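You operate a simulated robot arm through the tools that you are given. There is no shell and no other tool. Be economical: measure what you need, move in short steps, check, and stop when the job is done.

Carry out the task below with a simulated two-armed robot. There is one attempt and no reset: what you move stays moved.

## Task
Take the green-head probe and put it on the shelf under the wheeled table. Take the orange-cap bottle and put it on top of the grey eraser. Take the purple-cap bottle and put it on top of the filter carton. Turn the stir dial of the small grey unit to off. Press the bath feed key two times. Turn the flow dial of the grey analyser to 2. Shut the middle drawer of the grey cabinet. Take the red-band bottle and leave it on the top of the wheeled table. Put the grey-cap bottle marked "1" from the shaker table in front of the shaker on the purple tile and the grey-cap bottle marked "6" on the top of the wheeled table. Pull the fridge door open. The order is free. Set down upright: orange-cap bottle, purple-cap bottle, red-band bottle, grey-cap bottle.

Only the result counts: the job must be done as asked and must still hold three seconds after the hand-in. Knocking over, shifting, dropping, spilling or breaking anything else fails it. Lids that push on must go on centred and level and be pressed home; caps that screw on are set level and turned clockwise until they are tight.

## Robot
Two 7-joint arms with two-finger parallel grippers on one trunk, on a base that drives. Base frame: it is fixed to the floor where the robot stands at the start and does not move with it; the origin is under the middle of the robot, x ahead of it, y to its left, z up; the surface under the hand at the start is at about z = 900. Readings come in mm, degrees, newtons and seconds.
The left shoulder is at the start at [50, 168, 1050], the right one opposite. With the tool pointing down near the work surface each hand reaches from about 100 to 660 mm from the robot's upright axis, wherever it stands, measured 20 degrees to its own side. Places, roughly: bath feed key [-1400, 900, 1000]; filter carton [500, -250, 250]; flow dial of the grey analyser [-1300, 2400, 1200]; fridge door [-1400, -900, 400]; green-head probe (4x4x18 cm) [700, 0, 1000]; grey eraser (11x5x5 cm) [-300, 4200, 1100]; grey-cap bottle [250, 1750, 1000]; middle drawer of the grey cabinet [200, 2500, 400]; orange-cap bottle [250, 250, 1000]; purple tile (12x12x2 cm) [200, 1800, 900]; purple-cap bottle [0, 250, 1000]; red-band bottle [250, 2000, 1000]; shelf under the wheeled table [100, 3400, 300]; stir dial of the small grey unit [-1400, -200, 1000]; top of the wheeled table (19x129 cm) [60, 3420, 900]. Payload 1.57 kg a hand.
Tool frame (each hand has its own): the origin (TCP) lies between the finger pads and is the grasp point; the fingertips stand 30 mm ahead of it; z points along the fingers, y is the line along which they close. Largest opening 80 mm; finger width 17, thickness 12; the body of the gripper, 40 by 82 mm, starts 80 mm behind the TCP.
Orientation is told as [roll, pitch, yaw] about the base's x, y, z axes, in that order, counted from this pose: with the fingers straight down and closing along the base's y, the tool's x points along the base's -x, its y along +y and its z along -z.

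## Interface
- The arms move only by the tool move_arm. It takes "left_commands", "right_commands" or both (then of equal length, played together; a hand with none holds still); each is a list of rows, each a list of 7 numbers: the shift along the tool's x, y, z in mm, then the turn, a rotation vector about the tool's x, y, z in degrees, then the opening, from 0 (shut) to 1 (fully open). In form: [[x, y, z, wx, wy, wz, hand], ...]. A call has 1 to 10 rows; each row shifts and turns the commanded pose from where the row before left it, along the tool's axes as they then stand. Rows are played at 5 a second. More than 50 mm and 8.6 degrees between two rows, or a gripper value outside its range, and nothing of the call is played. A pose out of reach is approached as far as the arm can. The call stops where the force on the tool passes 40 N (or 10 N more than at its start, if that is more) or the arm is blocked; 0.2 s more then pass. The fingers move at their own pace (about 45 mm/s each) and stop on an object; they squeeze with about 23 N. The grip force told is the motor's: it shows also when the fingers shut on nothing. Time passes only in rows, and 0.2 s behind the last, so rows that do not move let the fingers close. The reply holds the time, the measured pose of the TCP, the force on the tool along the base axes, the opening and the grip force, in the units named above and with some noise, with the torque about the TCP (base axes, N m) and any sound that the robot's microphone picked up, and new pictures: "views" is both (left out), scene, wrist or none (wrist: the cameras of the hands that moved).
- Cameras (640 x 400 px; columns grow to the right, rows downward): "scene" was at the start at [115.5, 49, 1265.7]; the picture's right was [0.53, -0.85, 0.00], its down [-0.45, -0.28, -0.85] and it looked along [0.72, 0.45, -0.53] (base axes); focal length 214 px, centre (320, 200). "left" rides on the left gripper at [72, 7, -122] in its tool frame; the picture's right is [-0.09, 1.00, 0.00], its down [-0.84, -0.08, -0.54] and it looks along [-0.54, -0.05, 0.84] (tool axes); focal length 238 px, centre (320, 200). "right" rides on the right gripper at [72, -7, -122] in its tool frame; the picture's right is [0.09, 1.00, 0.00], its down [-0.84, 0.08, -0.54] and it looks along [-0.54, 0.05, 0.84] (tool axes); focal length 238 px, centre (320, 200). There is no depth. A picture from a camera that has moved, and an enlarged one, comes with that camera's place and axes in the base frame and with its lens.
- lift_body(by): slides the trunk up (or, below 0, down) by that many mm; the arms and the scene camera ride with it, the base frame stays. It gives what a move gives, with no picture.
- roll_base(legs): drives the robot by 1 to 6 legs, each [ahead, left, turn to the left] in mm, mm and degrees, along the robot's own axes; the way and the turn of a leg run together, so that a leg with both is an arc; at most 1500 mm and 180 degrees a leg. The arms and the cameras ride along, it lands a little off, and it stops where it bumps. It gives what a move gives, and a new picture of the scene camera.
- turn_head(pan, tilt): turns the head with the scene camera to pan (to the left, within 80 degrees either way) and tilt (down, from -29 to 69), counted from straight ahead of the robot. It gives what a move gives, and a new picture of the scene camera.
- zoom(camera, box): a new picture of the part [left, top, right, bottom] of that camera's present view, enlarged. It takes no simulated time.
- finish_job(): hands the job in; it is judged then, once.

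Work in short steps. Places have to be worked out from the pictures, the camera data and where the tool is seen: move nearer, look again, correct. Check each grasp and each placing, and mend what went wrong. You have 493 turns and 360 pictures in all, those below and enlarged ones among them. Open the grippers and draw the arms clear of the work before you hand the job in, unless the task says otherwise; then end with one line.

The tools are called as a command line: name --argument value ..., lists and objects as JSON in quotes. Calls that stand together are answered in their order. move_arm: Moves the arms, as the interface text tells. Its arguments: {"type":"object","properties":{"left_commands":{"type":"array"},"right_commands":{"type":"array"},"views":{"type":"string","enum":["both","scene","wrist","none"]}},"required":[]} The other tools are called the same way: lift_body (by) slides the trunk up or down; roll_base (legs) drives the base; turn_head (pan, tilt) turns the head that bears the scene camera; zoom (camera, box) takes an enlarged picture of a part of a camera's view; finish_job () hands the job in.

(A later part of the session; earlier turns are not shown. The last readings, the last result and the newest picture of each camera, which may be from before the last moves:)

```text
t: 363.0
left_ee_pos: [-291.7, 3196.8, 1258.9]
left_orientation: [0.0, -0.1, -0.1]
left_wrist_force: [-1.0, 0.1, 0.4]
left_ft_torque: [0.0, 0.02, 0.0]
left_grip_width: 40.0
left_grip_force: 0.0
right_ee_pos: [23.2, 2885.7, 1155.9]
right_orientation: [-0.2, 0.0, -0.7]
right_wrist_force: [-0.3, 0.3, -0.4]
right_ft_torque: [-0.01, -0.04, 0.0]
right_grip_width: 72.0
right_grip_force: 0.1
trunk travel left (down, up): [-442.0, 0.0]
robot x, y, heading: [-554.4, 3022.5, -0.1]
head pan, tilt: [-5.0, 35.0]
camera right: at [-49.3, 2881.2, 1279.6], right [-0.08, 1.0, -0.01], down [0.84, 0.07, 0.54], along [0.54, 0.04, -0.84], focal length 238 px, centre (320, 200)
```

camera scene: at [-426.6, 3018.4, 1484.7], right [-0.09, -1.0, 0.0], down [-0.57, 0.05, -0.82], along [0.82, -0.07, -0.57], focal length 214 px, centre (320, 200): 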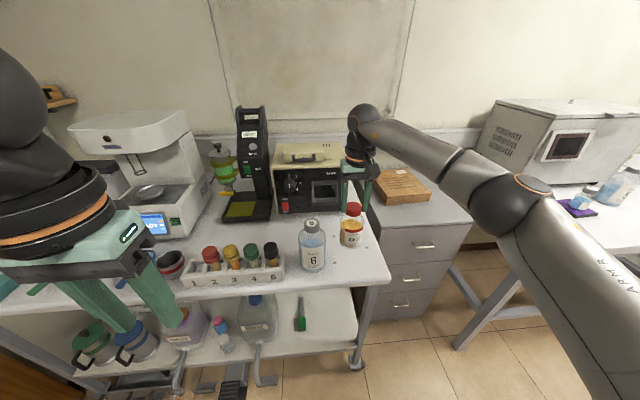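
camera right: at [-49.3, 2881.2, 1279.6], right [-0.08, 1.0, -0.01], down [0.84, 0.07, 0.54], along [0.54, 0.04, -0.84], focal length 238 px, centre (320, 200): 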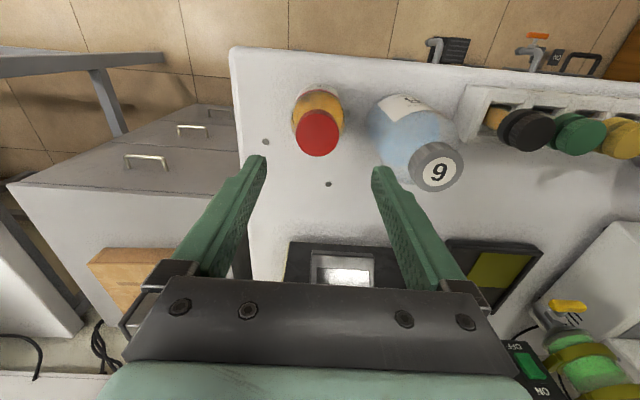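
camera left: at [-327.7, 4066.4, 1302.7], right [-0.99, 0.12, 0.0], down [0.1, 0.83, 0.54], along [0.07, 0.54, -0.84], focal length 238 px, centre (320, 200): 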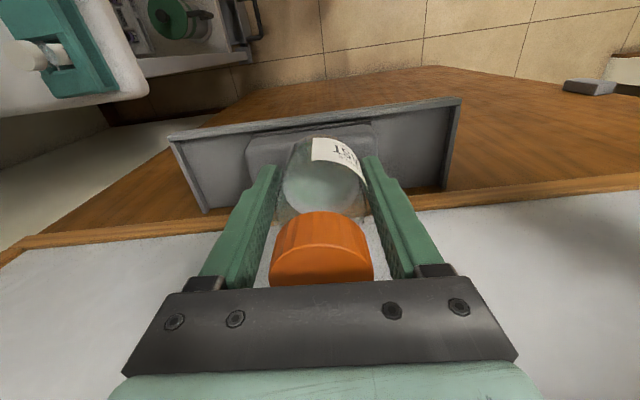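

Both bottles stand on the table top. Now the other side of the aisle: I retract the right arm, back off and turn round toward −x at the analyser.

move_arm --right_commands '[[45, 0, 0, 0, 0, 0, 0.5], [45, 0, 0, 0, 0, 0, 0.3], [45, 0, 0, 0, 0, 0, 0], [45, 0, 0, 0, 0, 0, 0]]' --views "none"

roll_base --legs '[[-80, 0, 0], [0, 0, 90], [0, 0, 90]]'

turn_head --pan 20 --tilt 15

```text
t: 364.0
left_ee_pos: [-293.5, 3195.1, 1258.9]
left_orientation: [0.0, 0.0, -0.1]
left_wrist_force: [-0.3, -0.5, 0.4]
left_ft_torque: [-0.02, -0.01, 0.0]
left_grip_width: 39.8
left_grip_force: 0.1
right_ee_pos: [-157.6, 2887.5, 1154.1]
right_orientation: [-0.2, 0.1, -0.8]
right_wrist_force: [-0.5, -0.3, -0.1]
right_ft_torque: [-0.01, 0.01, 0.0]
right_grip_width: 0.0
right_grip_force: 6.7
trunk travel left (down, up): [-442.0, 0.0]
robot x, y, heading: [-555.3, 3026.8, -0.2]
head pan, tilt: [-5.0, 35.0]
```

```text
t: 372.6
left_ee_pos: [-909.9, 2872.9, 1260.0]
left_orientation: [0.0, -0.1, 176.0]
left_wrist_force: [0.2, 0.1, -0.7]
left_ft_torque: [0.0, 0.02, 0.05]
left_grip_width: 40.0
left_grip_force: 0.0
right_ee_pos: [-1023.8, 3189.5, 1153.3]
right_orientation: [-0.3, -0.1, 175.4]
right_wrist_force: [-0.2, 0.3, -0.8]
right_ft_torque: [0.01, -0.02, -0.02]
right_grip_width: 0.3
right_grip_force: 22.1
trunk travel left (down, up): [-442.0, 0.0]
robot x, y, heading: [-634.3, 3025.6, 176.2]
head pan, tilt: [-5.0, 35.0]
camera scene: at [-762.8, 3043.2, 1484.8], right [0.16, 0.99, 0.0], down [0.57, -0.09, -0.82], along [-0.81, 0.13, -0.57], focal length 214 px, centre (320, 200)
```

scene: 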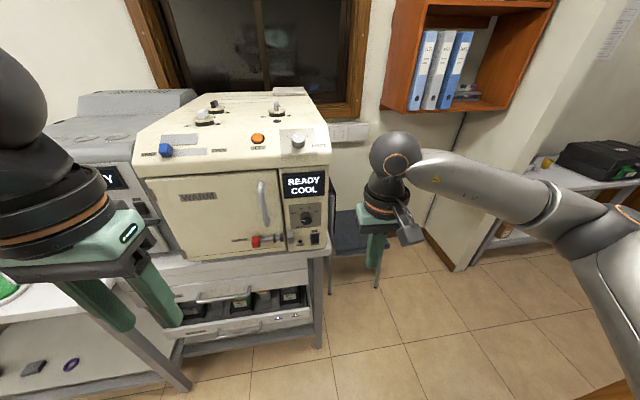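

```text
t: 373.4
left_ee_pos: [-910.6, 2873.8, 1258.0]
left_orientation: [0.0, -0.1, 176.0]
left_wrist_force: [-0.1, 0.2, 0.1]
left_ft_torque: [0.0, 0.0, 0.02]
left_grip_width: 40.0
left_grip_force: 0.1
right_ee_pos: [-1023.0, 3189.2, 1153.9]
right_orientation: [-0.4, 0.1, 175.4]
right_wrist_force: [-0.1, -0.2, 0.1]
right_ft_torque: [0.02, 0.02, 0.0]
right_grip_width: 0.2
right_grip_force: 21.6
trunk travel left (down, up): [-442.0, 0.0]
robot x, y, heading: [-636.0, 3025.0, 176.1]
head pan, tilt: [20.0, 15.0]
camera scene: at [-765.6, 3003.8, 1516.8], right [-0.28, 0.96, 0.0], down [0.25, 0.07, -0.97], along [-0.93, -0.27, -0.26], focal length 214 px, centre (320, 200)
```

scene: 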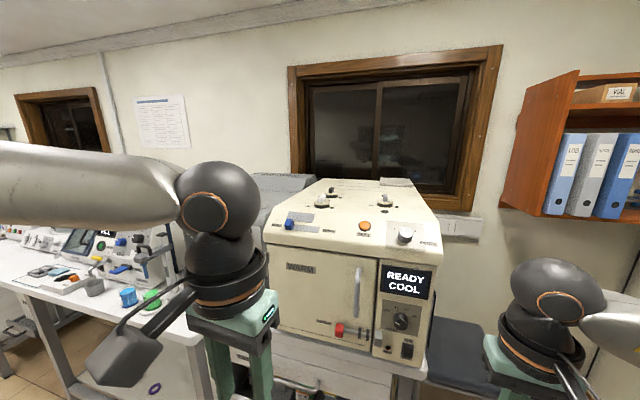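

The grey analyser is to the left of the cream unit. I shift about 600 mm toward −y.

roll_base --legs '[[-40, 600, 3.9]]'

turn_head --pan 0 --tilt 25

```text
t: 379.1
left_ee_pos: [-879.4, 2263.4, 1258.8]
left_orientation: [-0.1, 0.0, -179.9]
left_wrist_force: [-0.3, 0.5, -0.3]
left_ft_torque: [-0.01, 0.0, 0.03]
left_grip_width: 40.0
left_grip_force: 0.0
right_ee_pos: [-1014.0, 2572.2, 1153.4]
right_orientation: [-0.3, 0.0, 179.5]
right_wrist_force: [0.0, 0.2, 0.2]
right_ft_torque: [-0.01, 0.0, 0.06]
right_grip_width: 0.1
right_grip_force: 21.4
trunk travel left (down, up): [-442.0, 0.0]
robot x, y, heading: [-615.9, 2436.0, -179.9]
head pan, tilt: [20.0, 15.0]
camera scene: at [-743.8, 2404.4, 1516.8], right [-0.34, 0.94, 0.0], down [0.24, 0.09, -0.97], along [-0.91, -0.33, -0.26], focal length 214 px, centre (320, 200)
```

scene: 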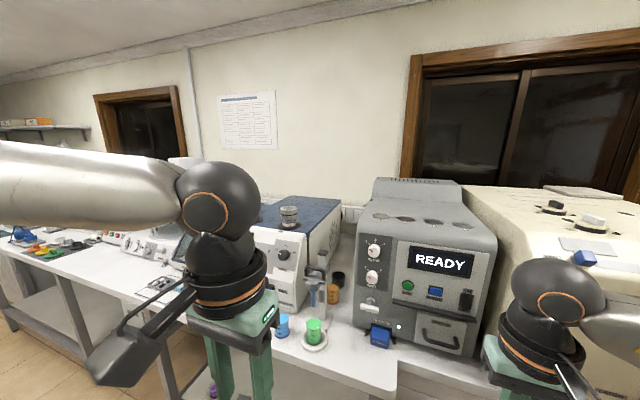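

```text
t: 379.9
left_ee_pos: [-878.7, 2263.9, 1258.6]
left_orientation: [-0.1, -0.1, -179.9]
left_wrist_force: [0.8, 0.3, -0.8]
left_ft_torque: [-0.01, 0.01, -0.03]
left_grip_width: 39.8
left_grip_force: 0.1
right_ee_pos: [-1014.5, 2571.0, 1154.2]
right_orientation: [-0.3, 0.1, 179.5]
right_wrist_force: [0.3, 0.1, -0.2]
right_ft_torque: [-0.06, 0.01, -0.02]
right_grip_width: 0.0
right_grip_force: 21.1
trunk travel left (down, up): [-442.0, 0.0]
robot x, y, heading: [-617.4, 2438.0, -179.9]
head pan, tilt: [0.0, 25.0]
camera scene: at [-748.2, 2436.5, 1500.6], right [0.0, 1.0, 0.0], down [0.42, 0.0, -0.91], along [-0.91, 0.0, -0.42], focal length 214 px, centre (320, 200)
```

scene: 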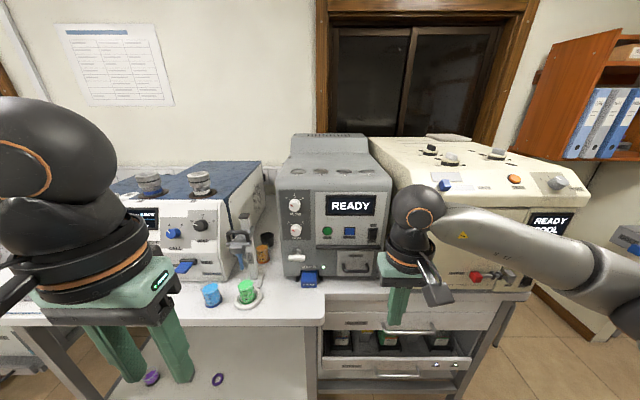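

Two white dials on the grey analyser's left. I zoom to read them.

zoom --camera "scene" --box '[275, 185, 335, 245]'

zoom --camera "scene" --box '[270, 130, 400, 300]'

```text
6.67 times, centred on (305, 215) of scene
camera zoom: at [-748.2, 2436.5, 1500.6], right [0.0, 1.0, 0.0], down [0.42, 0.0, -0.91], along [-0.91, 0.0, -0.42], focal length 1430 px, centre (420, 100)
```

zoom: 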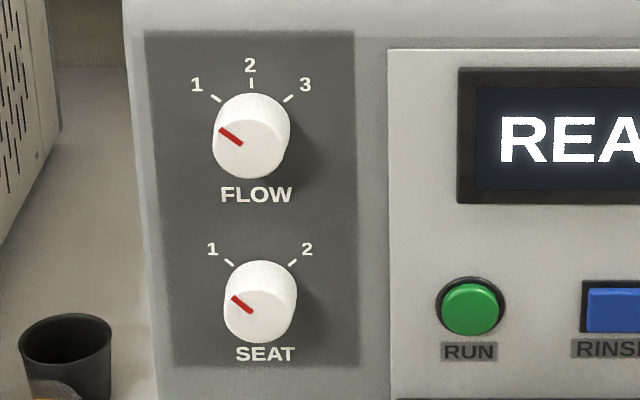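

```text
2.35 times, centred on (335, 215) of scene
camera zoom: at [-748.2, 2436.5, 1500.6], right [0.0, 1.0, 0.0], down [0.42, 0.0, -0.91], along [-0.91, 0.0, -0.42], focal length 505 px, centre (285, 165)
```

zoom: 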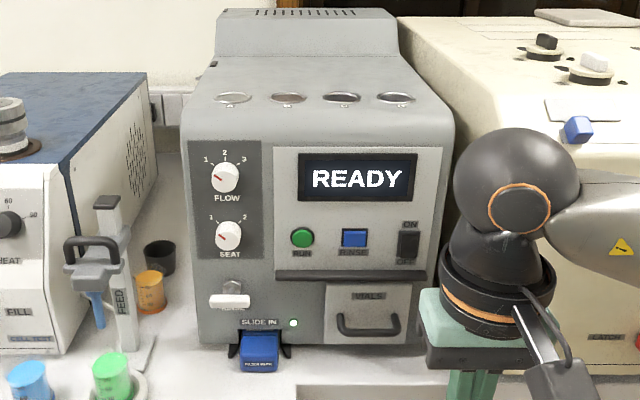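

FLOW stands at 1 and must be turned ~55° clockwise to 2. I lower the trunk a bit and flip the right hand to horizontal, opening it.

lift_body --by -80

move_arm --right_commands '[[0, 0, 0, 0, -8.5, 0, 0.8], [0, 0, 0, 0, -8.5, 0, 0.8], [0, 0, 0, 0, -8.5, 0, 0.8], [0, 0, 0, 0, -8.5, 0, 0.8], [0, 0, 0, 0, -8.5, 0, 0.8], [0, 0, 0, 0, -8.5, 0, 0.8], [0, 0, 0, 0, -8.5, 0, 0.8], [0, 0, 0, 0, -8.5, 0, 0.8], [0, 0, 0, 0, -8.5, 0, 0.8], [0, 0, 0, 0, -8.5, 0, 0.8]]' --views "none"

move_arm --right_commands '[[-40, 0, 0, 0, -5, 0, 0.8], [-40, 0, 0, 0, 0, 0, 0.8], [-40, 0, 0, 0, 0, 0, 0.8]]' --views "none"

roll_base --legs '[[50, 220, 0]]'

zoom --camera "right" --box '[0, 0, 640, 400]'

```text
t: 381.1
left_ee_pos: [-878.4, 2264.6, 1178.6]
left_orientation: [-0.1, -0.1, -179.9]
left_wrist_force: [0.4, -0.4, -0.6]
left_ft_torque: [0.0, -0.01, -0.04]
left_grip_width: 40.0
left_grip_force: 0.0
right_ee_pos: [-1014.2, 2571.7, 1073.4]
right_orientation: [-0.3, 0.0, 179.4]
right_wrist_force: [0.3, 0.5, -0.5]
right_ft_torque: [-0.01, -0.04, 0.0]
right_grip_width: 0.0
right_grip_force: 21.5
trunk travel left (down, up): [-362.0, 80.0]
robot x, y, heading: [-618.3, 2432.3, -179.8]
head pan, tilt: [0.0, 25.0]
```

```text
t: 383.3
left_ee_pos: [-877.8, 2263.5, 1178.9]
left_orientation: [0.0, 0.0, -179.9]
left_wrist_force: [0.1, 0.4, 0.4]
left_ft_torque: [0.0, 0.01, -0.01]
left_grip_width: 39.8
left_grip_force: 0.0
right_ee_pos: [-1041.3, 2556.2, 1072.3]
right_orientation: [-3.8, -85.1, -176.7]
right_wrist_force: [-0.6, 0.0, -0.6]
right_ft_torque: [0.0, -0.01, -0.01]
right_grip_width: 63.7
right_grip_force: 0.1
right hand out of reach, approached as far as the arm can: row 6, 7, 8
trunk travel left (down, up): [-362.0, 80.0]
robot x, y, heading: [-615.4, 2433.2, -179.6]
head pan, tilt: [0.0, 25.0]
```

```text
t: 384.1
left_ee_pos: [-877.4, 2263.8, 1179.9]
left_orientation: [0.0, -0.1, -180.0]
left_wrist_force: [0.0, -1.0, -0.5]
left_ft_torque: [-0.01, 0.0, -0.01]
left_grip_width: 39.8
left_grip_force: 0.0
right_ee_pos: [-1055.8, 2545.8, 1192.6]
right_orientation: [-81.8, -89.7, -98.7]
right_wrist_force: [-0.3, 0.8, -0.1]
right_ft_torque: [0.02, 0.01, 0.01]
right_grip_width: 64.2
right_grip_force: 0.0
right hand out of reach, approached as far as the arm can: row 2, 3
trunk travel left (down, up): [-362.0, 80.0]
robot x, y, heading: [-613.2, 2434.5, -180.1]
head pan, tilt: [0.0, 25.0]
```

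```text
t: 386.6
left_ee_pos: [-929.5, 2044.5, 1179.1]
left_orientation: [0.0, -0.1, 179.9]
left_wrist_force: [0.0, -0.5, 0.1]
left_ft_torque: [0.05, -0.03, -0.01]
left_grip_width: 39.9
left_grip_force: 0.1
right_ee_pos: [-1105.7, 2326.6, 1191.0]
right_orientation: [-80.6, -89.7, -100.1]
right_wrist_force: [-0.7, 0.2, -0.5]
right_ft_torque: [-0.01, 0.01, -0.04]
right_grip_width: 63.9
right_grip_force: 0.0
trunk travel left (down, up): [-362.0, 80.0]
robot x, y, heading: [-664.3, 2214.6, 179.9]
head pan, tilt: [0.0, 25.0]
camera scene: at [-798.7, 2216.6, 1420.6], right [0.0, 1.0, 0.0], down [0.42, 0.0, -0.91], along [-0.91, 0.0, -0.42], focal length 214 px, centre (320, 200)
```

scene: 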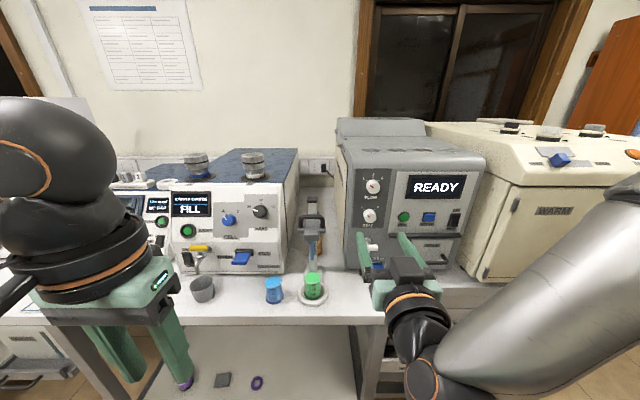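

```text
1.00 times, centred on (320, 200) of right (not enlarged: the box is as wide or as high as the picture)
camera zoom: at [-984.8, 2332.9, 1121.2], right [-0.01, -1.0, -0.1], down [0.54, -0.09, 0.84], along [-0.84, -0.04, 0.54], focal length 238 px, centre (320, 200)
```

zoom: 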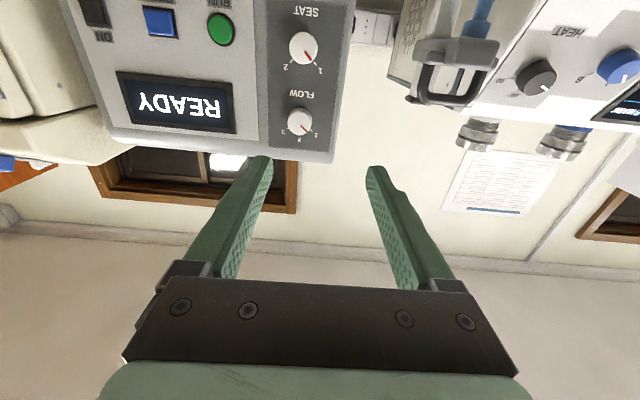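

The FLOW knob face is at about (−1325, 2357, 1211). I drive 100 mm forward, align the hand and approach.

roll_base --legs '[[100, 0, 0]]'

move_arm --right_commands '[[-10, -15, 0, 0, 0, 0, 0.7], [-10, -15, 0, 0, 0, 0, 0.7], [0, 0, 25, 0, 0, 0, 0.7]]' --views "wrist"

```text
t: 387.8
left_ee_pos: [-1028.3, 2044.8, 1178.9]
left_orientation: [0.0, 0.1, 179.9]
left_wrist_force: [0.7, 0.5, 0.2]
left_ft_torque: [0.02, -0.04, 0.0]
left_grip_width: 39.8
left_grip_force: 0.1
right_ee_pos: [-1205.7, 2327.3, 1191.0]
right_orientation: [-71.6, -89.7, -109.0]
right_wrist_force: [0.0, 0.1, -0.1]
right_ft_torque: [-0.03, 0.03, 0.03]
right_grip_width: 63.9
right_grip_force: 0.0
trunk travel left (down, up): [-362.0, 80.0]
robot x, y, heading: [-765.4, 2214.5, 180.1]
head pan, tilt: [0.0, 25.0]
camera scene: at [-898.7, 2217.2, 1420.5], right [0.0, 1.0, 0.0], down [0.42, 0.0, -0.91], along [-0.91, 0.0, -0.42], focal length 214 px, centre (320, 200)
```

scene: 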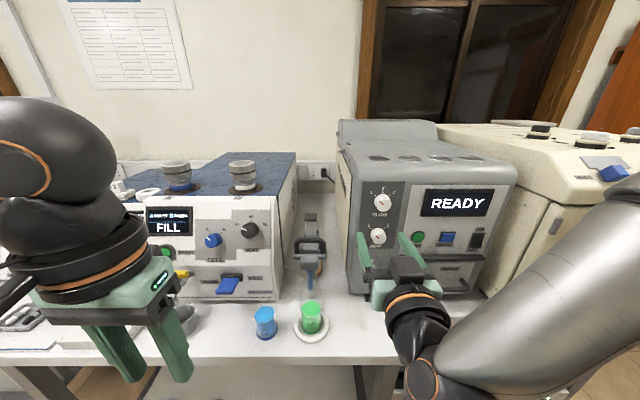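

```text
t: 388.6
left_ee_pos: [-1028.6, 2046.1, 1177.8]
left_orientation: [0.0, -0.1, 180.0]
left_wrist_force: [-0.2, 0.4, 0.0]
left_ft_torque: [-0.03, -0.01, 0.01]
left_grip_width: 40.0
left_grip_force: 0.0
right_ee_pos: [-1242.7, 2349.5, 1212.6]
right_orientation: [-72.7, -89.8, -108.2]
right_wrist_force: [-0.4, 0.3, 0.6]
right_ft_torque: [0.01, 0.04, -0.01]
right_grip_width: 55.7
right_grip_force: 0.0
right hand out of reach, approached as far as the arm can: row 1, 2
trunk travel left (down, up): [-362.0, 80.0]
robot x, y, heading: [-765.3, 2217.9, 179.9]
head pan, tilt: [0.0, 25.0]
camera right: at [-1121.6, 2355.4, 1141.8], right [-0.01, -1.0, -0.1], down [0.54, -0.09, 0.84], along [-0.84, -0.04, 0.54], focal length 238 px, centre (320, 200)
```

right: 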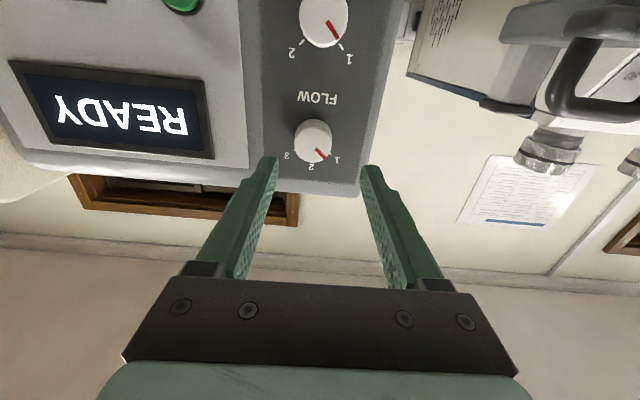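

Knob confirmed at (2357, 1211). I correct 8 mm in y and advance 66 mm.

move_arm --right_commands '[[1, -8, 10, 0, 0, 0, 0.7], [0, 0, 28, 0, 0, 0, 0.7], [0, 0, 28, 0, 0, 0, 0.7]]' --views "wrist"

```text
t: 389.4
left_ee_pos: [-1028.2, 2045.3, 1177.5]
left_orientation: [0.1, 0.0, 179.9]
left_wrist_force: [0.9, -0.5, -0.3]
left_ft_torque: [0.0, 0.02, 0.01]
left_grip_width: 40.0
left_grip_force: 0.2
right_ee_pos: [-1310.3, 2358.1, 1212.2]
right_orientation: [-88.5, -89.5, -92.4]
right_wrist_force: [0.1, -0.2, 0.1]
right_ft_torque: [0.02, 0.03, 0.0]
right_grip_width: 55.8
right_grip_force: 0.1
trunk travel left (down, up): [-362.0, 80.0]
robot x, y, heading: [-767.6, 2215.6, 179.8]
head pan, tilt: [0.0, 25.0]
camera right: at [-1188.3, 2363.7, 1140.8], right [-0.01, -0.99, -0.1], down [0.54, -0.09, 0.84], along [-0.84, -0.04, 0.54], focal length 238 px, centre (320, 200)
```

right: 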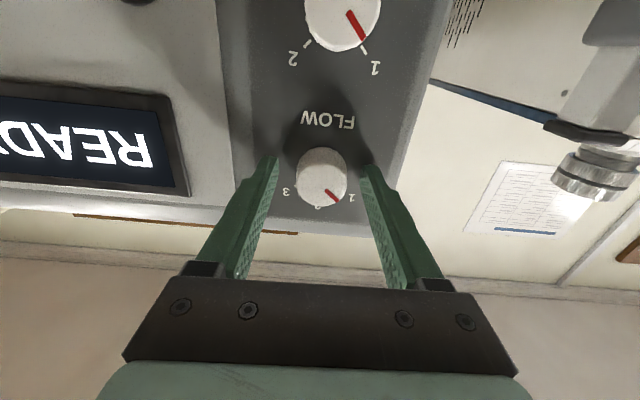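

The fingers straddle the knob. I close and check the width.

move_arm --right_commands '[[0, 0, 2, 0, 0, 0, 0.5], [0, 0, 0, 0, 0, 0, 0.3], [0, 0, 0, 0, 0, 0, 0.2], [0, 0, 0, 0, 0, 0, 0.2]]' --views "wrist"

```text
t: 390.4
left_ee_pos: [-1027.6, 2045.5, 1177.9]
left_orientation: [0.0, -0.1, 179.9]
left_wrist_force: [0.3, 0.4, 0.1]
left_ft_torque: [-0.01, -0.01, 0.01]
left_grip_width: 40.2
left_grip_force: 0.1
right_ee_pos: [-1309.7, 2357.1, 1213.6]
right_orientation: [-82.7, -89.6, -98.1]
right_wrist_force: [8.0, -5.2, -2.2]
right_ft_torque: [0.0, 0.06, 0.38]
right_grip_width: 33.6
right_grip_force: 28.7
trunk travel left (down, up): [-362.0, 80.0]
robot x, y, heading: [-765.0, 2214.1, 180.0]
head pan, tilt: [0.0, 25.0]
camera right: at [-1188.8, 2362.7, 1141.3], right [-0.01, -1.0, -0.1], down [0.54, -0.09, 0.84], along [-0.84, -0.04, 0.54], focal length 238 px, centre (320, 200)
```

right: 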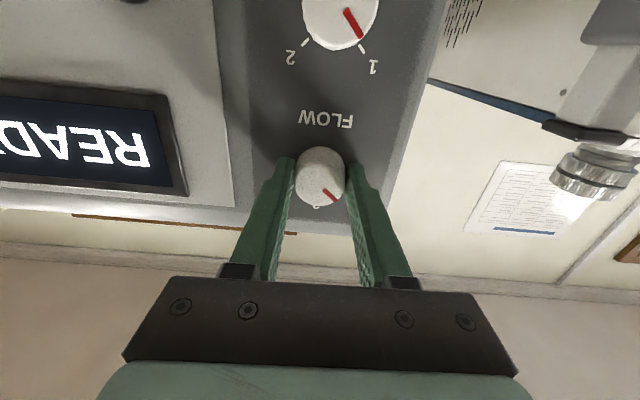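

Gripped at 33.6 mm. I ease 2 mm off the panel and turn 24° clockwise, then check.

move_arm --right_commands '[[0, 0, -2, 0, 0, 0, 0.2], [0, 0, 0, 0, 0, 8, 0.2], [0, 0, 0, 0, 0, 8, 0.2], [0, 0, 0, 0, 0, 8, 0.2]]' --views "wrist"

```text
t: 391.4
left_ee_pos: [-1027.7, 2044.3, 1178.1]
left_orientation: [-0.1, 0.0, 179.9]
left_wrist_force: [-0.6, 0.4, 0.7]
left_ft_torque: [0.0, -0.02, 0.01]
left_grip_width: 40.1
left_grip_force: 0.1
right_ee_pos: [-1310.3, 2356.6, 1212.5]
right_orientation: [89.8, -66.3, 89.5]
right_wrist_force: [-0.4, -10.6, -0.8]
right_ft_torque: [-0.01, -0.69, 0.63]
right_grip_width: 33.1
right_grip_force: 41.0
trunk travel left (down, up): [-362.0, 80.0]
robot x, y, heading: [-765.1, 2214.8, 179.5]
head pan, tilt: [0.0, 25.0]
camera right: at [-1189.0, 2332.7, 1144.7], right [-0.01, -0.95, 0.32], down [0.54, 0.26, 0.8], along [-0.84, 0.18, 0.51], focal length 238 px, centre (320, 200)
```

right: 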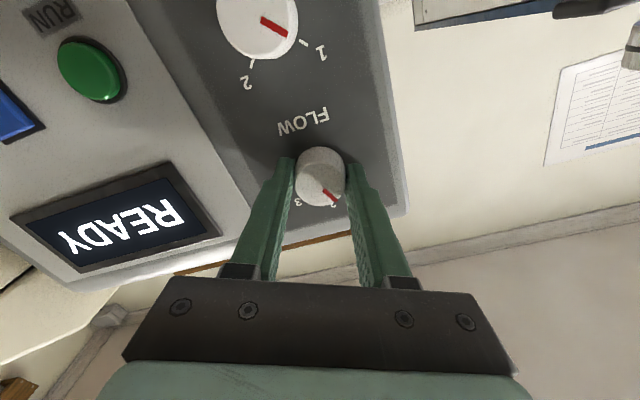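

The knob follows. I turn another 31°.

move_arm --right_commands '[[0, 0, 0, 0, 0, 8, 0.2], [0, 0, 0, 0, 0, 8, 0.2], [0, 0, 0, 0, 0, 8, 0.2], [0, 0, 0, 0, 0, 7, 0.2]]' --views "wrist"

```text
t: 392.4
left_ee_pos: [-1028.6, 2043.3, 1178.7]
left_orientation: [-0.1, 0.0, 179.8]
left_wrist_force: [0.7, 0.9, 0.2]
left_ft_torque: [-0.01, 0.02, -0.02]
left_grip_width: 40.2
left_grip_force: 0.1
right_ee_pos: [-1309.9, 2357.3, 1211.6]
right_orientation: [90.0, -35.2, 89.3]
right_wrist_force: [-4.2, -11.5, -0.3]
right_ft_torque: [0.01, -0.3, 0.85]
right_grip_width: 33.4
right_grip_force: 41.5
trunk travel left (down, up): [-362.0, 80.0]
robot x, y, heading: [-766.6, 2216.8, 180.3]
head pan, tilt: [0.0, 25.0]
camera right: at [-1189.4, 2300.6, 1166.4], right [-0.01, -0.65, 0.76], down [0.55, 0.63, 0.55], along [-0.84, 0.42, 0.35], focal length 238 px, centre (320, 200)
```

right: 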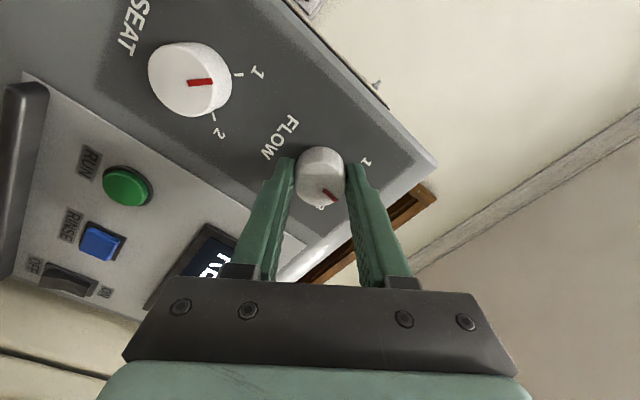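

I zoom to read the pointer against the marks.

zoom --camera "right" --box '[250, 110, 410, 230]'

```text
3.33 times, centred on (330, 170) of right
camera zoom: at [-1189.4, 2300.6, 1166.4], right [-0.01, -0.65, 0.76], down [0.55, 0.63, 0.55], along [-0.84, 0.42, 0.35], focal length 794 px, centre (287, 300)
```

zoom: 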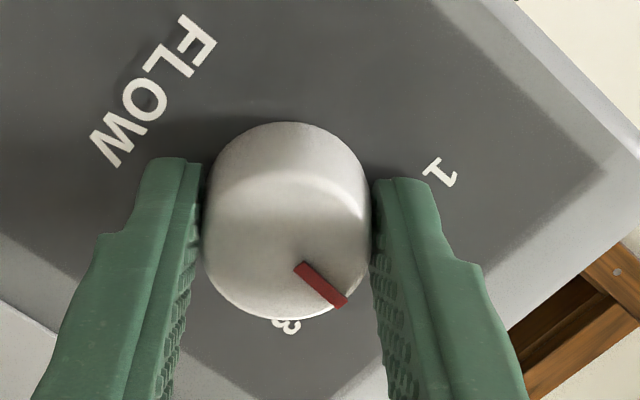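

The pointer lines up midway between 1 and 3, i.e. at 2. I release, back off and verify from the scene camera.

move_arm --right_commands '[[0, 0, 0, 0, 0, 0, 0.5], [0, 0, 0, 0, 0, 0, 0.7], [0, 0, -30, 0, 0, 0, 0.7], [0, 0, -45, 0, 0, 0, 0.7], [0, 0, -45, 0, 0, 0, 0.7]]' --views "none"

zoom --camera "scene" --box '[340, 170, 430, 260]'

```text
t: 393.6
left_ee_pos: [-1028.0, 2045.2, 1179.8]
left_orientation: [-0.1, -0.1, 179.9]
left_wrist_force: [0.2, 0.0, 0.7]
left_ft_torque: [-0.02, 0.0, -0.01]
left_grip_width: 40.1
left_grip_force: 0.1
right_ee_pos: [-1210.9, 2339.8, 1215.1]
right_orientation: [89.9, -35.4, 89.2]
right_wrist_force: [0.3, 0.1, 0.5]
right_ft_torque: [-0.01, -0.04, -0.05]
right_grip_width: 56.1
right_grip_force: 0.0
right hand out of reach, approached as far as the arm can: row 5
trunk travel left (down, up): [-362.0, 80.0]
robot x, y, heading: [-764.4, 2214.4, 180.0]
head pan, tilt: [0.0, 25.0]
```

```text
4.44 times, centred on (385, 215) of scene
camera zoom: at [-897.9, 2215.9, 1420.6], right [0.0, 1.0, 0.0], down [0.42, 0.0, -0.91], along [-0.91, 0.0, -0.42], focal length 953 px, centre (31, 133)
```

zoom: 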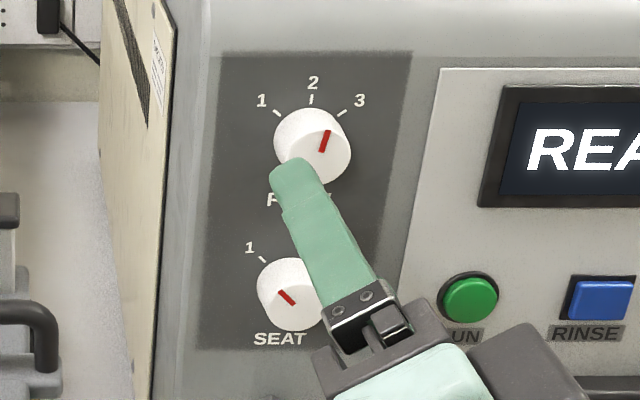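

The pointer is ~10° past 2 seen from here (marks are 45° apart). I go back, grip, and turn 10° counter-clockwise.

move_arm --right_commands '[[-12, -12, 30, 0, 0, 0, 0.7], [0, 0, 35, 0, 0, 0, 0.7], [0, 0, 33, 0, 0, 0, 0.7]]' --views "none"

```text
t: 394.4
left_ee_pos: [-1026.6, 2045.7, 1178.2]
left_orientation: [0.0, -0.1, 179.9]
left_wrist_force: [0.2, -0.1, -0.5]
left_ft_torque: [0.0, 0.03, 0.04]
left_grip_width: 40.1
left_grip_force: 0.1
right_ee_pos: [-1308.9, 2360.5, 1213.2]
right_orientation: [90.0, -35.3, 89.3]
right_wrist_force: [0.1, 1.0, -0.9]
right_ft_torque: [-0.02, 0.0, 0.03]
right_grip_width: 55.8
right_grip_force: 0.1
trunk travel left (down, up): [-362.0, 80.0]
robot x, y, heading: [-765.5, 2216.4, 180.0]
head pan, tilt: [0.0, 25.0]
```

move_arm --right_commands '[[3, 2, 0, 0, 0, 0, 0.5], [0, 0, 0, 0, 0, 0, 0.3], [0, 0, 0, 0, 0, 0, 0.2], [0, 0, 0, 0, 0, 0, 0.2], [0, 0, 0, 0, 0, -5, 0.2], [0, 0, 0, 0, 0, -5.5, 0.2], [0, 0, 0, 0, 0, 0, 0.2], [0, 0, 0, 0, 0, 0, 0.5], [0, 0, 0, 0, 0, 0, 0.7]]' --views "wrist"

move_arm --right_commands '[[0, 0, -30, 0, 0, -8, 0.7], [0, 0, -45, 0, 0, -8, 0.7], [0, 0, -30, 0, 0, -8, 0.7], [0, 0, 0, 0, 0, -8, 0.7], [0, 0, 0, 0, 0, -8, 0.7], [0, 0, -10, 0, 0, -5, 0.7], [25, 0, -20, 0, 0, 0, 0.7], [25, 0, -20, 0, 0, 0, 0.7]]' --views "none"

zoom --camera "scene" --box '[340, 170, 430, 260]'

```text
t: 396.4
left_ee_pos: [-1029.0, 2044.7, 1178.7]
left_orientation: [0.0, 0.0, 179.9]
left_wrist_force: [-0.4, 0.7, -1.2]
left_ft_torque: [0.02, -0.01, -0.02]
left_grip_width: 40.1
left_grip_force: 0.1
right_ee_pos: [-1309.6, 2358.4, 1210.3]
right_orientation: [89.8, -45.8, 89.3]
right_wrist_force: [0.8, 0.5, -1.1]
right_ft_torque: [-0.01, 0.01, 0.01]
right_grip_width: 56.0
right_grip_force: 0.0
trunk travel left (down, up): [-362.0, 80.0]
robot x, y, heading: [-766.8, 2215.6, 179.9]
head pan, tilt: [0.0, 25.0]
camera right: at [-1189.1, 2311.0, 1156.7], right [-0.01, -0.78, 0.63], down [0.55, 0.52, 0.65], along [-0.84, 0.35, 0.42], focal length 238 px, centre (320, 200)
```

right: 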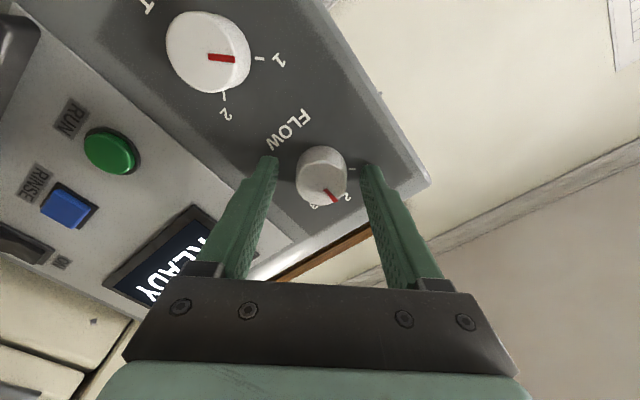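

```text
t: 398.2
left_ee_pos: [-1029.3, 2045.4, 1178.7]
left_orientation: [0.0, -0.2, 179.9]
left_wrist_force: [-0.6, -0.6, 0.5]
left_ft_torque: [0.0, -0.02, 0.0]
left_grip_width: 39.9
left_grip_force: 0.2
right_ee_pos: [-1202.2, 2328.9, 1160.3]
right_orientation: [-91.2, -89.2, -89.6]
right_wrist_force: [-0.4, 0.4, 0.0]
right_ft_torque: [-0.01, 0.01, 0.02]
right_grip_width: 55.8
right_grip_force: 0.2
right hand out of reach, approached as far as the arm can: row 3, 6, 7, 8
trunk travel left (down, up): [-362.0, 80.0]
robot x, y, heading: [-762.9, 2214.8, 179.9]
head pan, tilt: [0.0, 25.0]
```

```text
4.44 times, centred on (385, 215) of scene
camera zoom: at [-897.9, 2217.0, 1420.6], right [0.0, 1.0, 0.0], down [0.42, 0.0, -0.91], along [-0.91, 0.0, -0.42], focal length 953 px, centre (31, 133)
```

zoom: 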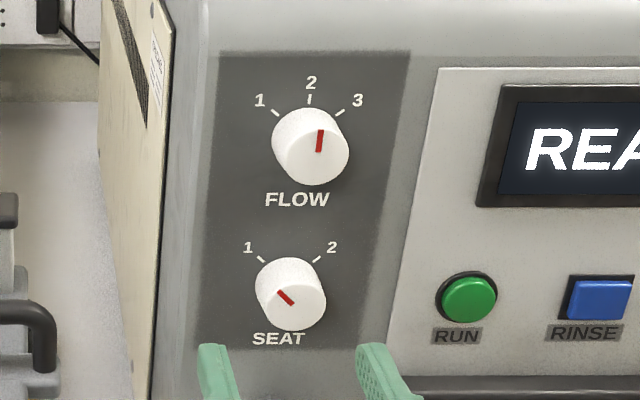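

FLOW points exactly at 2. Next is the bath feed key: I back off and drive along to y≈900.

roll_base --legs '[[-140, 0, 0], [0, 1290, 0]]'

turn_head --pan 0 --tilt 30

```text
t: 410.6
left_ee_pos: [-919.0, 770.6, 1177.9]
left_orientation: [0.0, 0.1, 177.9]
left_wrist_force: [-0.2, 0.1, -0.2]
left_ft_torque: [0.0, 0.0, 0.0]
left_grip_width: 40.0
left_grip_force: 0.1
right_ee_pos: [-1083.2, 1060.1, 1158.2]
right_orientation: [-87.4, -89.1, -95.4]
right_wrist_force: [-0.6, 1.0, 0.1]
right_ft_torque: [0.0, -0.01, 0.02]
right_grip_width: 55.9
right_grip_force: 0.1
trunk travel left (down, up): [-362.0, 80.0]
robot x, y, heading: [-653.4, 930.4, 177.8]
head pan, tilt: [0.0, 25.0]
camera scene: at [-783.1, 938.0, 1420.6], right [0.04, 1.0, 0.0], down [0.42, -0.02, -0.91], along [-0.91, 0.03, -0.42], focal length 214 px, centre (320, 200)
```

scene: 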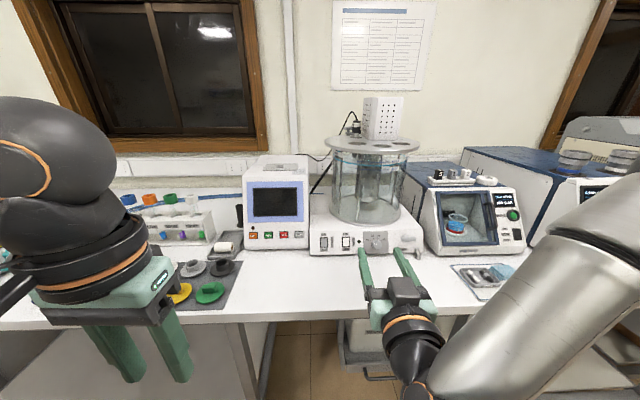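

```text
t: 411.3
left_ee_pos: [-919.4, 770.6, 1179.3]
left_orientation: [0.0, -0.1, 177.8]
left_wrist_force: [0.1, 0.6, 0.0]
left_ft_torque: [0.0, -0.01, 0.0]
left_grip_width: 39.8
left_grip_force: 0.1
right_ee_pos: [-1082.5, 1060.2, 1159.4]
right_orientation: [-88.3, -89.1, -94.7]
right_wrist_force: [0.7, 0.0, 0.1]
right_ft_torque: [0.02, 0.03, -0.03]
right_grip_width: 56.3
right_grip_force: 0.0
trunk travel left (down, up): [-362.0, 80.0]
robot x, y, heading: [-648.4, 932.8, 177.5]
head pan, tilt: [0.0, 30.0]
camera scene: at [-781.4, 938.0, 1412.7], right [0.04, 1.0, 0.0], down [0.5, -0.02, -0.87], along [-0.87, 0.03, -0.5], focal length 214 px, centre (320, 200)
```

scene: 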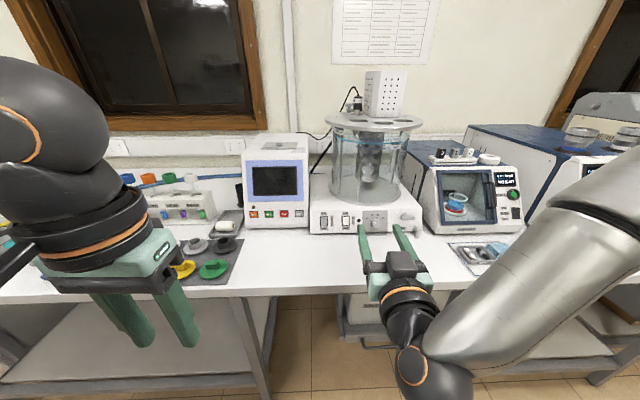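

zoom --camera "scene" --box '[235, 180, 335, 240]'

zoom --camera "scene" --box '[305, 180, 435, 250]'

```text
6.40 times, centred on (285, 210) of scene
camera zoom: at [-781.4, 938.0, 1412.7], right [0.04, 1.0, 0.0], down [0.5, -0.02, -0.87], along [-0.87, 0.03, -0.5], focal length 1373 px, centre (544, 136)
```

zoom: 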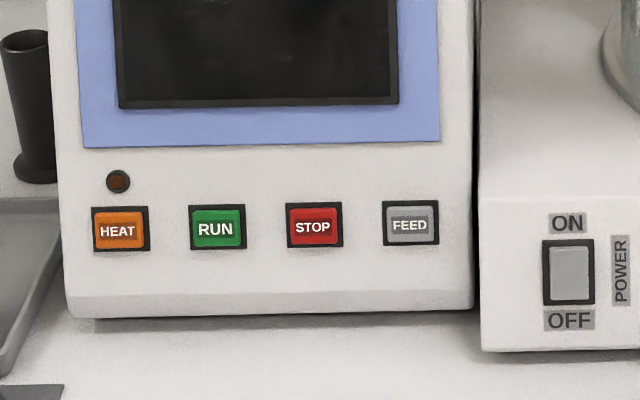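

```text
4.92 times, centred on (370, 215) of scene
camera zoom: at [-781.4, 938.0, 1412.7], right [0.04, 1.0, 0.0], down [0.5, -0.02, -0.87], along [-0.87, 0.03, -0.5], focal length 1056 px, centre (74, 126)
```

zoom: 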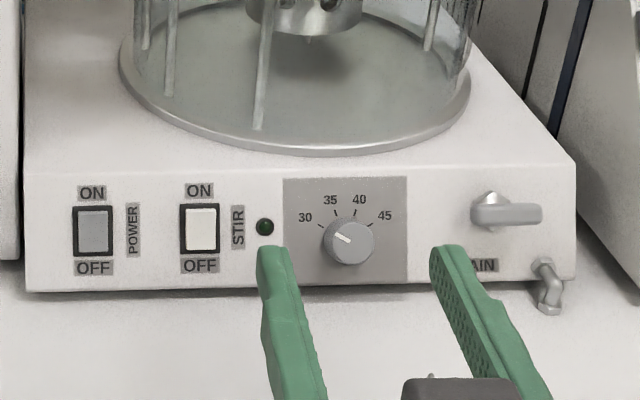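

The FEED key is on the bath controller at about (−1455, 889, 964). I tilt the closed right hand to −60°, lower the trunk, and position in front of it.

move_arm --right_commands '[[0, 0, 0, 0, 7.5, 0, 0.3], [0, 0, 0, 0, 7.5, 0, 0], [0, 0, 0, 0, 7.5, 0, 0], [0, 0, 0, 0, 7.5, 0, 0]]' --views "none"

lift_body --by -120

roll_base --legs '[[0, 171, 2.3], [180, 0, 0]]'

zoom --camera "right" --box '[0, 0, 640, 400]'

```text
t: 412.3
left_ee_pos: [-919.7, 772.2, 1180.0]
left_orientation: [0.0, -0.1, 177.8]
left_wrist_force: [0.1, -0.6, 0.0]
left_ft_torque: [-0.03, 0.06, 0.01]
left_grip_width: 39.9
left_grip_force: 0.1
right_ee_pos: [-1083.5, 1059.5, 1160.5]
right_orientation: [-1.6, -59.8, 178.6]
right_wrist_force: [0.4, -0.5, 0.4]
right_ft_torque: [0.03, 0.03, -0.01]
right_grip_width: 0.0
right_grip_force: 17.2
trunk travel left (down, up): [-362.0, 80.0]
robot x, y, heading: [-648.9, 934.2, 177.8]
head pan, tilt: [0.0, 30.0]
```

```text
t: 413.8
left_ee_pos: [-918.6, 769.9, 1060.2]
left_orientation: [0.0, -0.1, 177.8]
left_wrist_force: [-0.3, -0.2, 0.0]
left_ft_torque: [-0.01, 0.02, -0.01]
left_grip_width: 40.3
left_grip_force: 0.0
right_ee_pos: [-1082.8, 1059.8, 1040.2]
right_orientation: [-1.6, -60.0, 178.6]
right_wrist_force: [0.4, 0.0, -0.1]
right_ft_torque: [0.01, 0.03, 0.01]
right_grip_width: 0.1
right_grip_force: 21.6
trunk travel left (down, up): [-242.0, 200.0]
robot x, y, heading: [-648.3, 931.3, 177.8]
head pan, tilt: [0.0, 30.0]
```

```text
t: 417.0
left_ee_pos: [-1092.2, 586.5, 1057.2]
left_orientation: [0.1, 0.0, -179.7]
left_wrist_force: [-0.4, -0.7, -0.7]
left_ft_torque: [-0.01, 0.01, -0.01]
left_grip_width: 39.6
left_grip_force: 0.1
right_ee_pos: [-1268.0, 867.6, 1039.6]
right_orientation: [-1.6, -60.1, -179.0]
right_wrist_force: [0.0, -0.4, -0.2]
right_ft_torque: [0.01, -0.05, -0.01]
right_grip_width: 0.0
right_grip_force: 21.1
trunk travel left (down, up): [-242.0, 200.0]
robot x, y, heading: [-829.2, 759.1, -179.7]
head pan, tilt: [0.0, 30.0]
camera scene: at [-961.5, 759.1, 1292.5], right [-0.01, 1.0, 0.0], down [0.5, 0.0, -0.87], along [-0.87, 0.0, -0.5], focal length 214 px, centre (320, 200)
```

scene: 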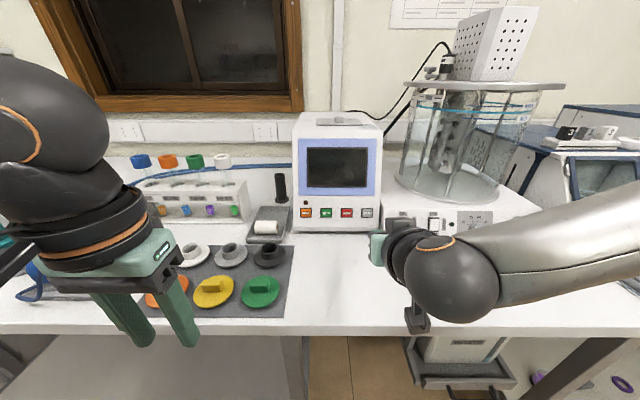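

```text
1.00 times, centred on (320, 200) of right (not enlarged: the box is as wide or as high as the picture)
camera zoom: at [-1127.3, 873.3, 1039.7], right [0.04, -0.99, -0.09], down [0.05, -0.09, 0.99], along [-1.0, -0.04, 0.05], focal length 238 px, centre (320, 200)
```

zoom: 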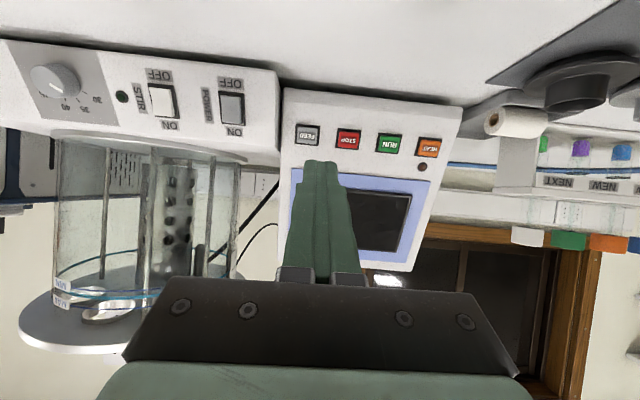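

The FEED key is at about (−1445, 888, 971). I bring the closed fingertips to 20 mm in front of it.

move_arm --right_commands '[[-11, -20, 30, 0, 0, 0, 0], [0, 0, 45, 0, 0, 0, 0], [0, 0, 45, 0, 0, 0, 0], [0, 0, 20, 0, 0, 0, 0]]' --views "wrist"

zoom --camera "scene" --box '[300, 180, 420, 260]'

```text
t: 418.0
left_ee_pos: [-1092.4, 585.0, 1059.1]
left_orientation: [-0.1, 0.0, -179.6]
left_wrist_force: [-0.3, 0.0, 0.2]
left_ft_torque: [-0.02, 0.0, -0.02]
left_grip_width: 40.2
left_grip_force: 0.1
right_ee_pos: [-1395.3, 888.4, 979.0]
right_orientation: [-1.7, -59.9, -178.9]
right_wrist_force: [0.1, 1.3, -0.3]
right_ft_torque: [0.0, -0.05, 0.04]
right_grip_width: 0.0
right_grip_force: 21.8
trunk travel left (down, up): [-242.0, 200.0]
robot x, y, heading: [-828.1, 759.0, -179.5]
head pan, tilt: [0.0, 30.0]
camera right: at [-1254.5, 893.4, 979.3], right [0.04, -0.99, -0.09], down [0.05, -0.09, 0.99], along [-1.0, -0.04, 0.05], focal length 238 px, centre (320, 200)
```

right: 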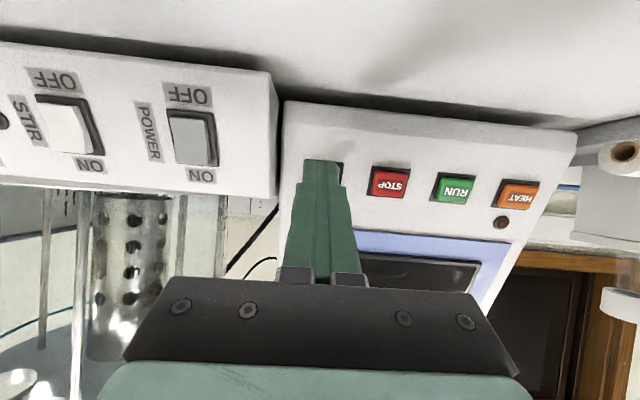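

```text
5.00 times, centred on (360, 220) of scene
camera zoom: at [-961.1, 759.1, 1292.6], right [-0.01, 1.0, 0.0], down [0.5, 0.0, -0.87], along [-0.87, 0.0, -0.5], focal length 1072 px, centre (120, 100)
```

zoom: 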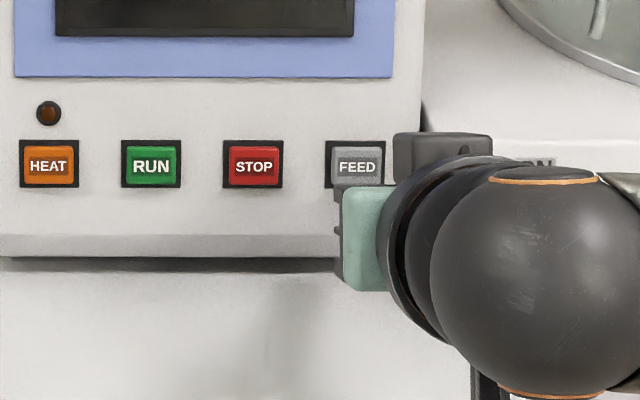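

The tip is aligned within a few mm. I shift 4 mm and press forward in small steps.

move_arm --right_commands '[[-4, 4, 7, 0, 0, 0, 0], [-3, 0, 5.2, 0, 0, 0, 0], [-1.5, 0, 2.6, 0, 0, 0, 0], [-1.5, 0, 2.6, 0, 0, 0, 0], [-1, 0, 1.7, 0, 0, 0, 0]]' --views "none"

```text
t: 419.2
left_ee_pos: [-1092.2, 586.8, 1059.2]
left_orientation: [0.0, -0.2, -179.8]
left_wrist_force: [0.4, 0.0, 0.4]
left_ft_torque: [0.0, -0.02, 0.0]
left_grip_width: 39.7
left_grip_force: 0.0
right_ee_pos: [-1416.9, 885.4, 978.5]
right_orientation: [-1.7, -59.8, -178.9]
right_wrist_force: [-0.2, 0.4, -0.4]
right_ft_torque: [0.0, 0.0, -0.02]
right_grip_width: 0.5
right_grip_force: 21.3
trunk travel left (down, up): [-242.0, 200.0]
robot x, y, heading: [-829.0, 761.3, -179.6]
head pan, tilt: [0.0, 30.0]
```

No contact yet (tip at −1447). I keep advancing in 2 mm steps.

move_arm --right_commands '[[-1, 0, 1.7, 0, 0, 0, 0], [-1, 0, 1.7, 0, 0, 0, 0], [-1, 0, 1.7, 0, 0, 0, 0]]' --views "none"

```text
t: 420.0
left_ee_pos: [-1092.3, 585.6, 1058.9]
left_orientation: [0.0, -0.1, -179.7]
left_wrist_force: [-0.2, -0.2, 0.9]
left_ft_torque: [0.03, -0.01, 0.0]
left_grip_width: 40.0
left_grip_force: 0.1
right_ee_pos: [-1421.4, 885.2, 980.0]
right_orientation: [-1.7, -59.9, -178.9]
right_wrist_force: [2.1, -1.5, 0.2]
right_ft_torque: [-0.03, -0.02, 0.04]
right_grip_width: 0.0
right_grip_force: 21.3
trunk travel left (down, up): [-242.0, 200.0]
robot x, y, heading: [-830.4, 759.4, -179.5]
head pan, tilt: [0.0, 30.0]
heard: click
```

A click. I withdraw 12 mm to release the key and see what's heard.

move_arm --right_commands '[[3, 0, -5.2, 0, 0, 0, 0], [3, 0, -5.2, 0, 0, 0, 0], [0, 0, 0, 0, 0, 0, 0]]' --views "wrist"

zoom --camera "scene" --box '[300, 180, 420, 260]'

```text
t: 420.8
left_ee_pos: [-1090.9, 585.4, 1059.3]
left_orientation: [0.0, -0.1, -179.7]
left_wrist_force: [-1.2, 0.0, -0.2]
left_ft_torque: [-0.02, 0.01, -0.03]
left_grip_width: 40.5
left_grip_force: 0.1
right_ee_pos: [-1410.3, 885.0, 979.8]
right_orientation: [-1.6, -60.0, -179.0]
right_wrist_force: [-0.2, 0.6, 0.7]
right_ft_torque: [-0.02, -0.01, -0.02]
right_grip_width: 0.2
right_grip_force: 21.1
trunk travel left (down, up): [-242.0, 200.0]
robot x, y, heading: [-827.7, 755.8, -179.8]
head pan, tilt: [0.0, 30.0]
camera right: at [-1269.3, 891.0, 979.8], right [0.04, -0.99, -0.09], down [0.05, -0.09, 0.99], along [-1.0, -0.04, 0.05], focal length 238 px, centre (320, 200)
```

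right: 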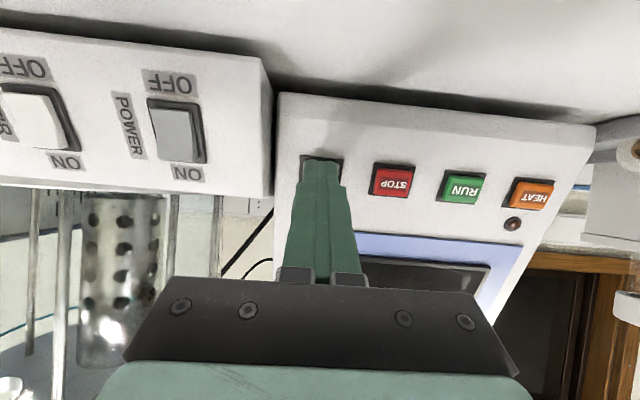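

```text
5.00 times, centred on (360, 220) of scene
camera zoom: at [-961.0, 759.1, 1292.6], right [-0.01, 1.0, 0.0], down [0.5, 0.0, -0.87], along [-0.87, 0.0, -0.5], focal length 1072 px, centre (120, 100)
```

zoom: 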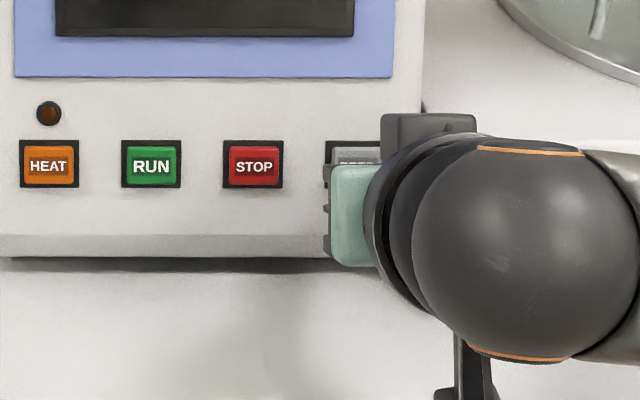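

Centred on FEED; one press is done. I press the second time.

move_arm --right_commands '[[-3, 0, 5.2, 0, 0, 0, 0], [-2, 0, 3.5, 0, 0, 0, 0], [-0.8, 0, 1.3, 0, 0, 0, 0], [0, 0, 0, 0, 0, 0, 0]]' --views "none"

```text
t: 421.8
left_ee_pos: [-1091.8, 586.6, 1059.1]
left_orientation: [0.0, 0.0, -179.7]
left_wrist_force: [0.2, -0.1, 0.1]
left_ft_torque: [-0.05, 0.01, -0.03]
left_grip_width: 40.0
left_grip_force: 0.0
right_ee_pos: [-1421.3, 884.5, 979.6]
right_orientation: [-1.6, -60.1, -179.1]
right_wrist_force: [1.4, 0.0, -0.5]
right_ft_torque: [0.0, 0.01, -0.01]
right_grip_width: 0.0
right_grip_force: 21.5
trunk travel left (down, up): [-242.0, 200.0]
robot x, y, heading: [-832.8, 759.3, -179.6]
head pan, tilt: [0.0, 30.0]
heard: click
```

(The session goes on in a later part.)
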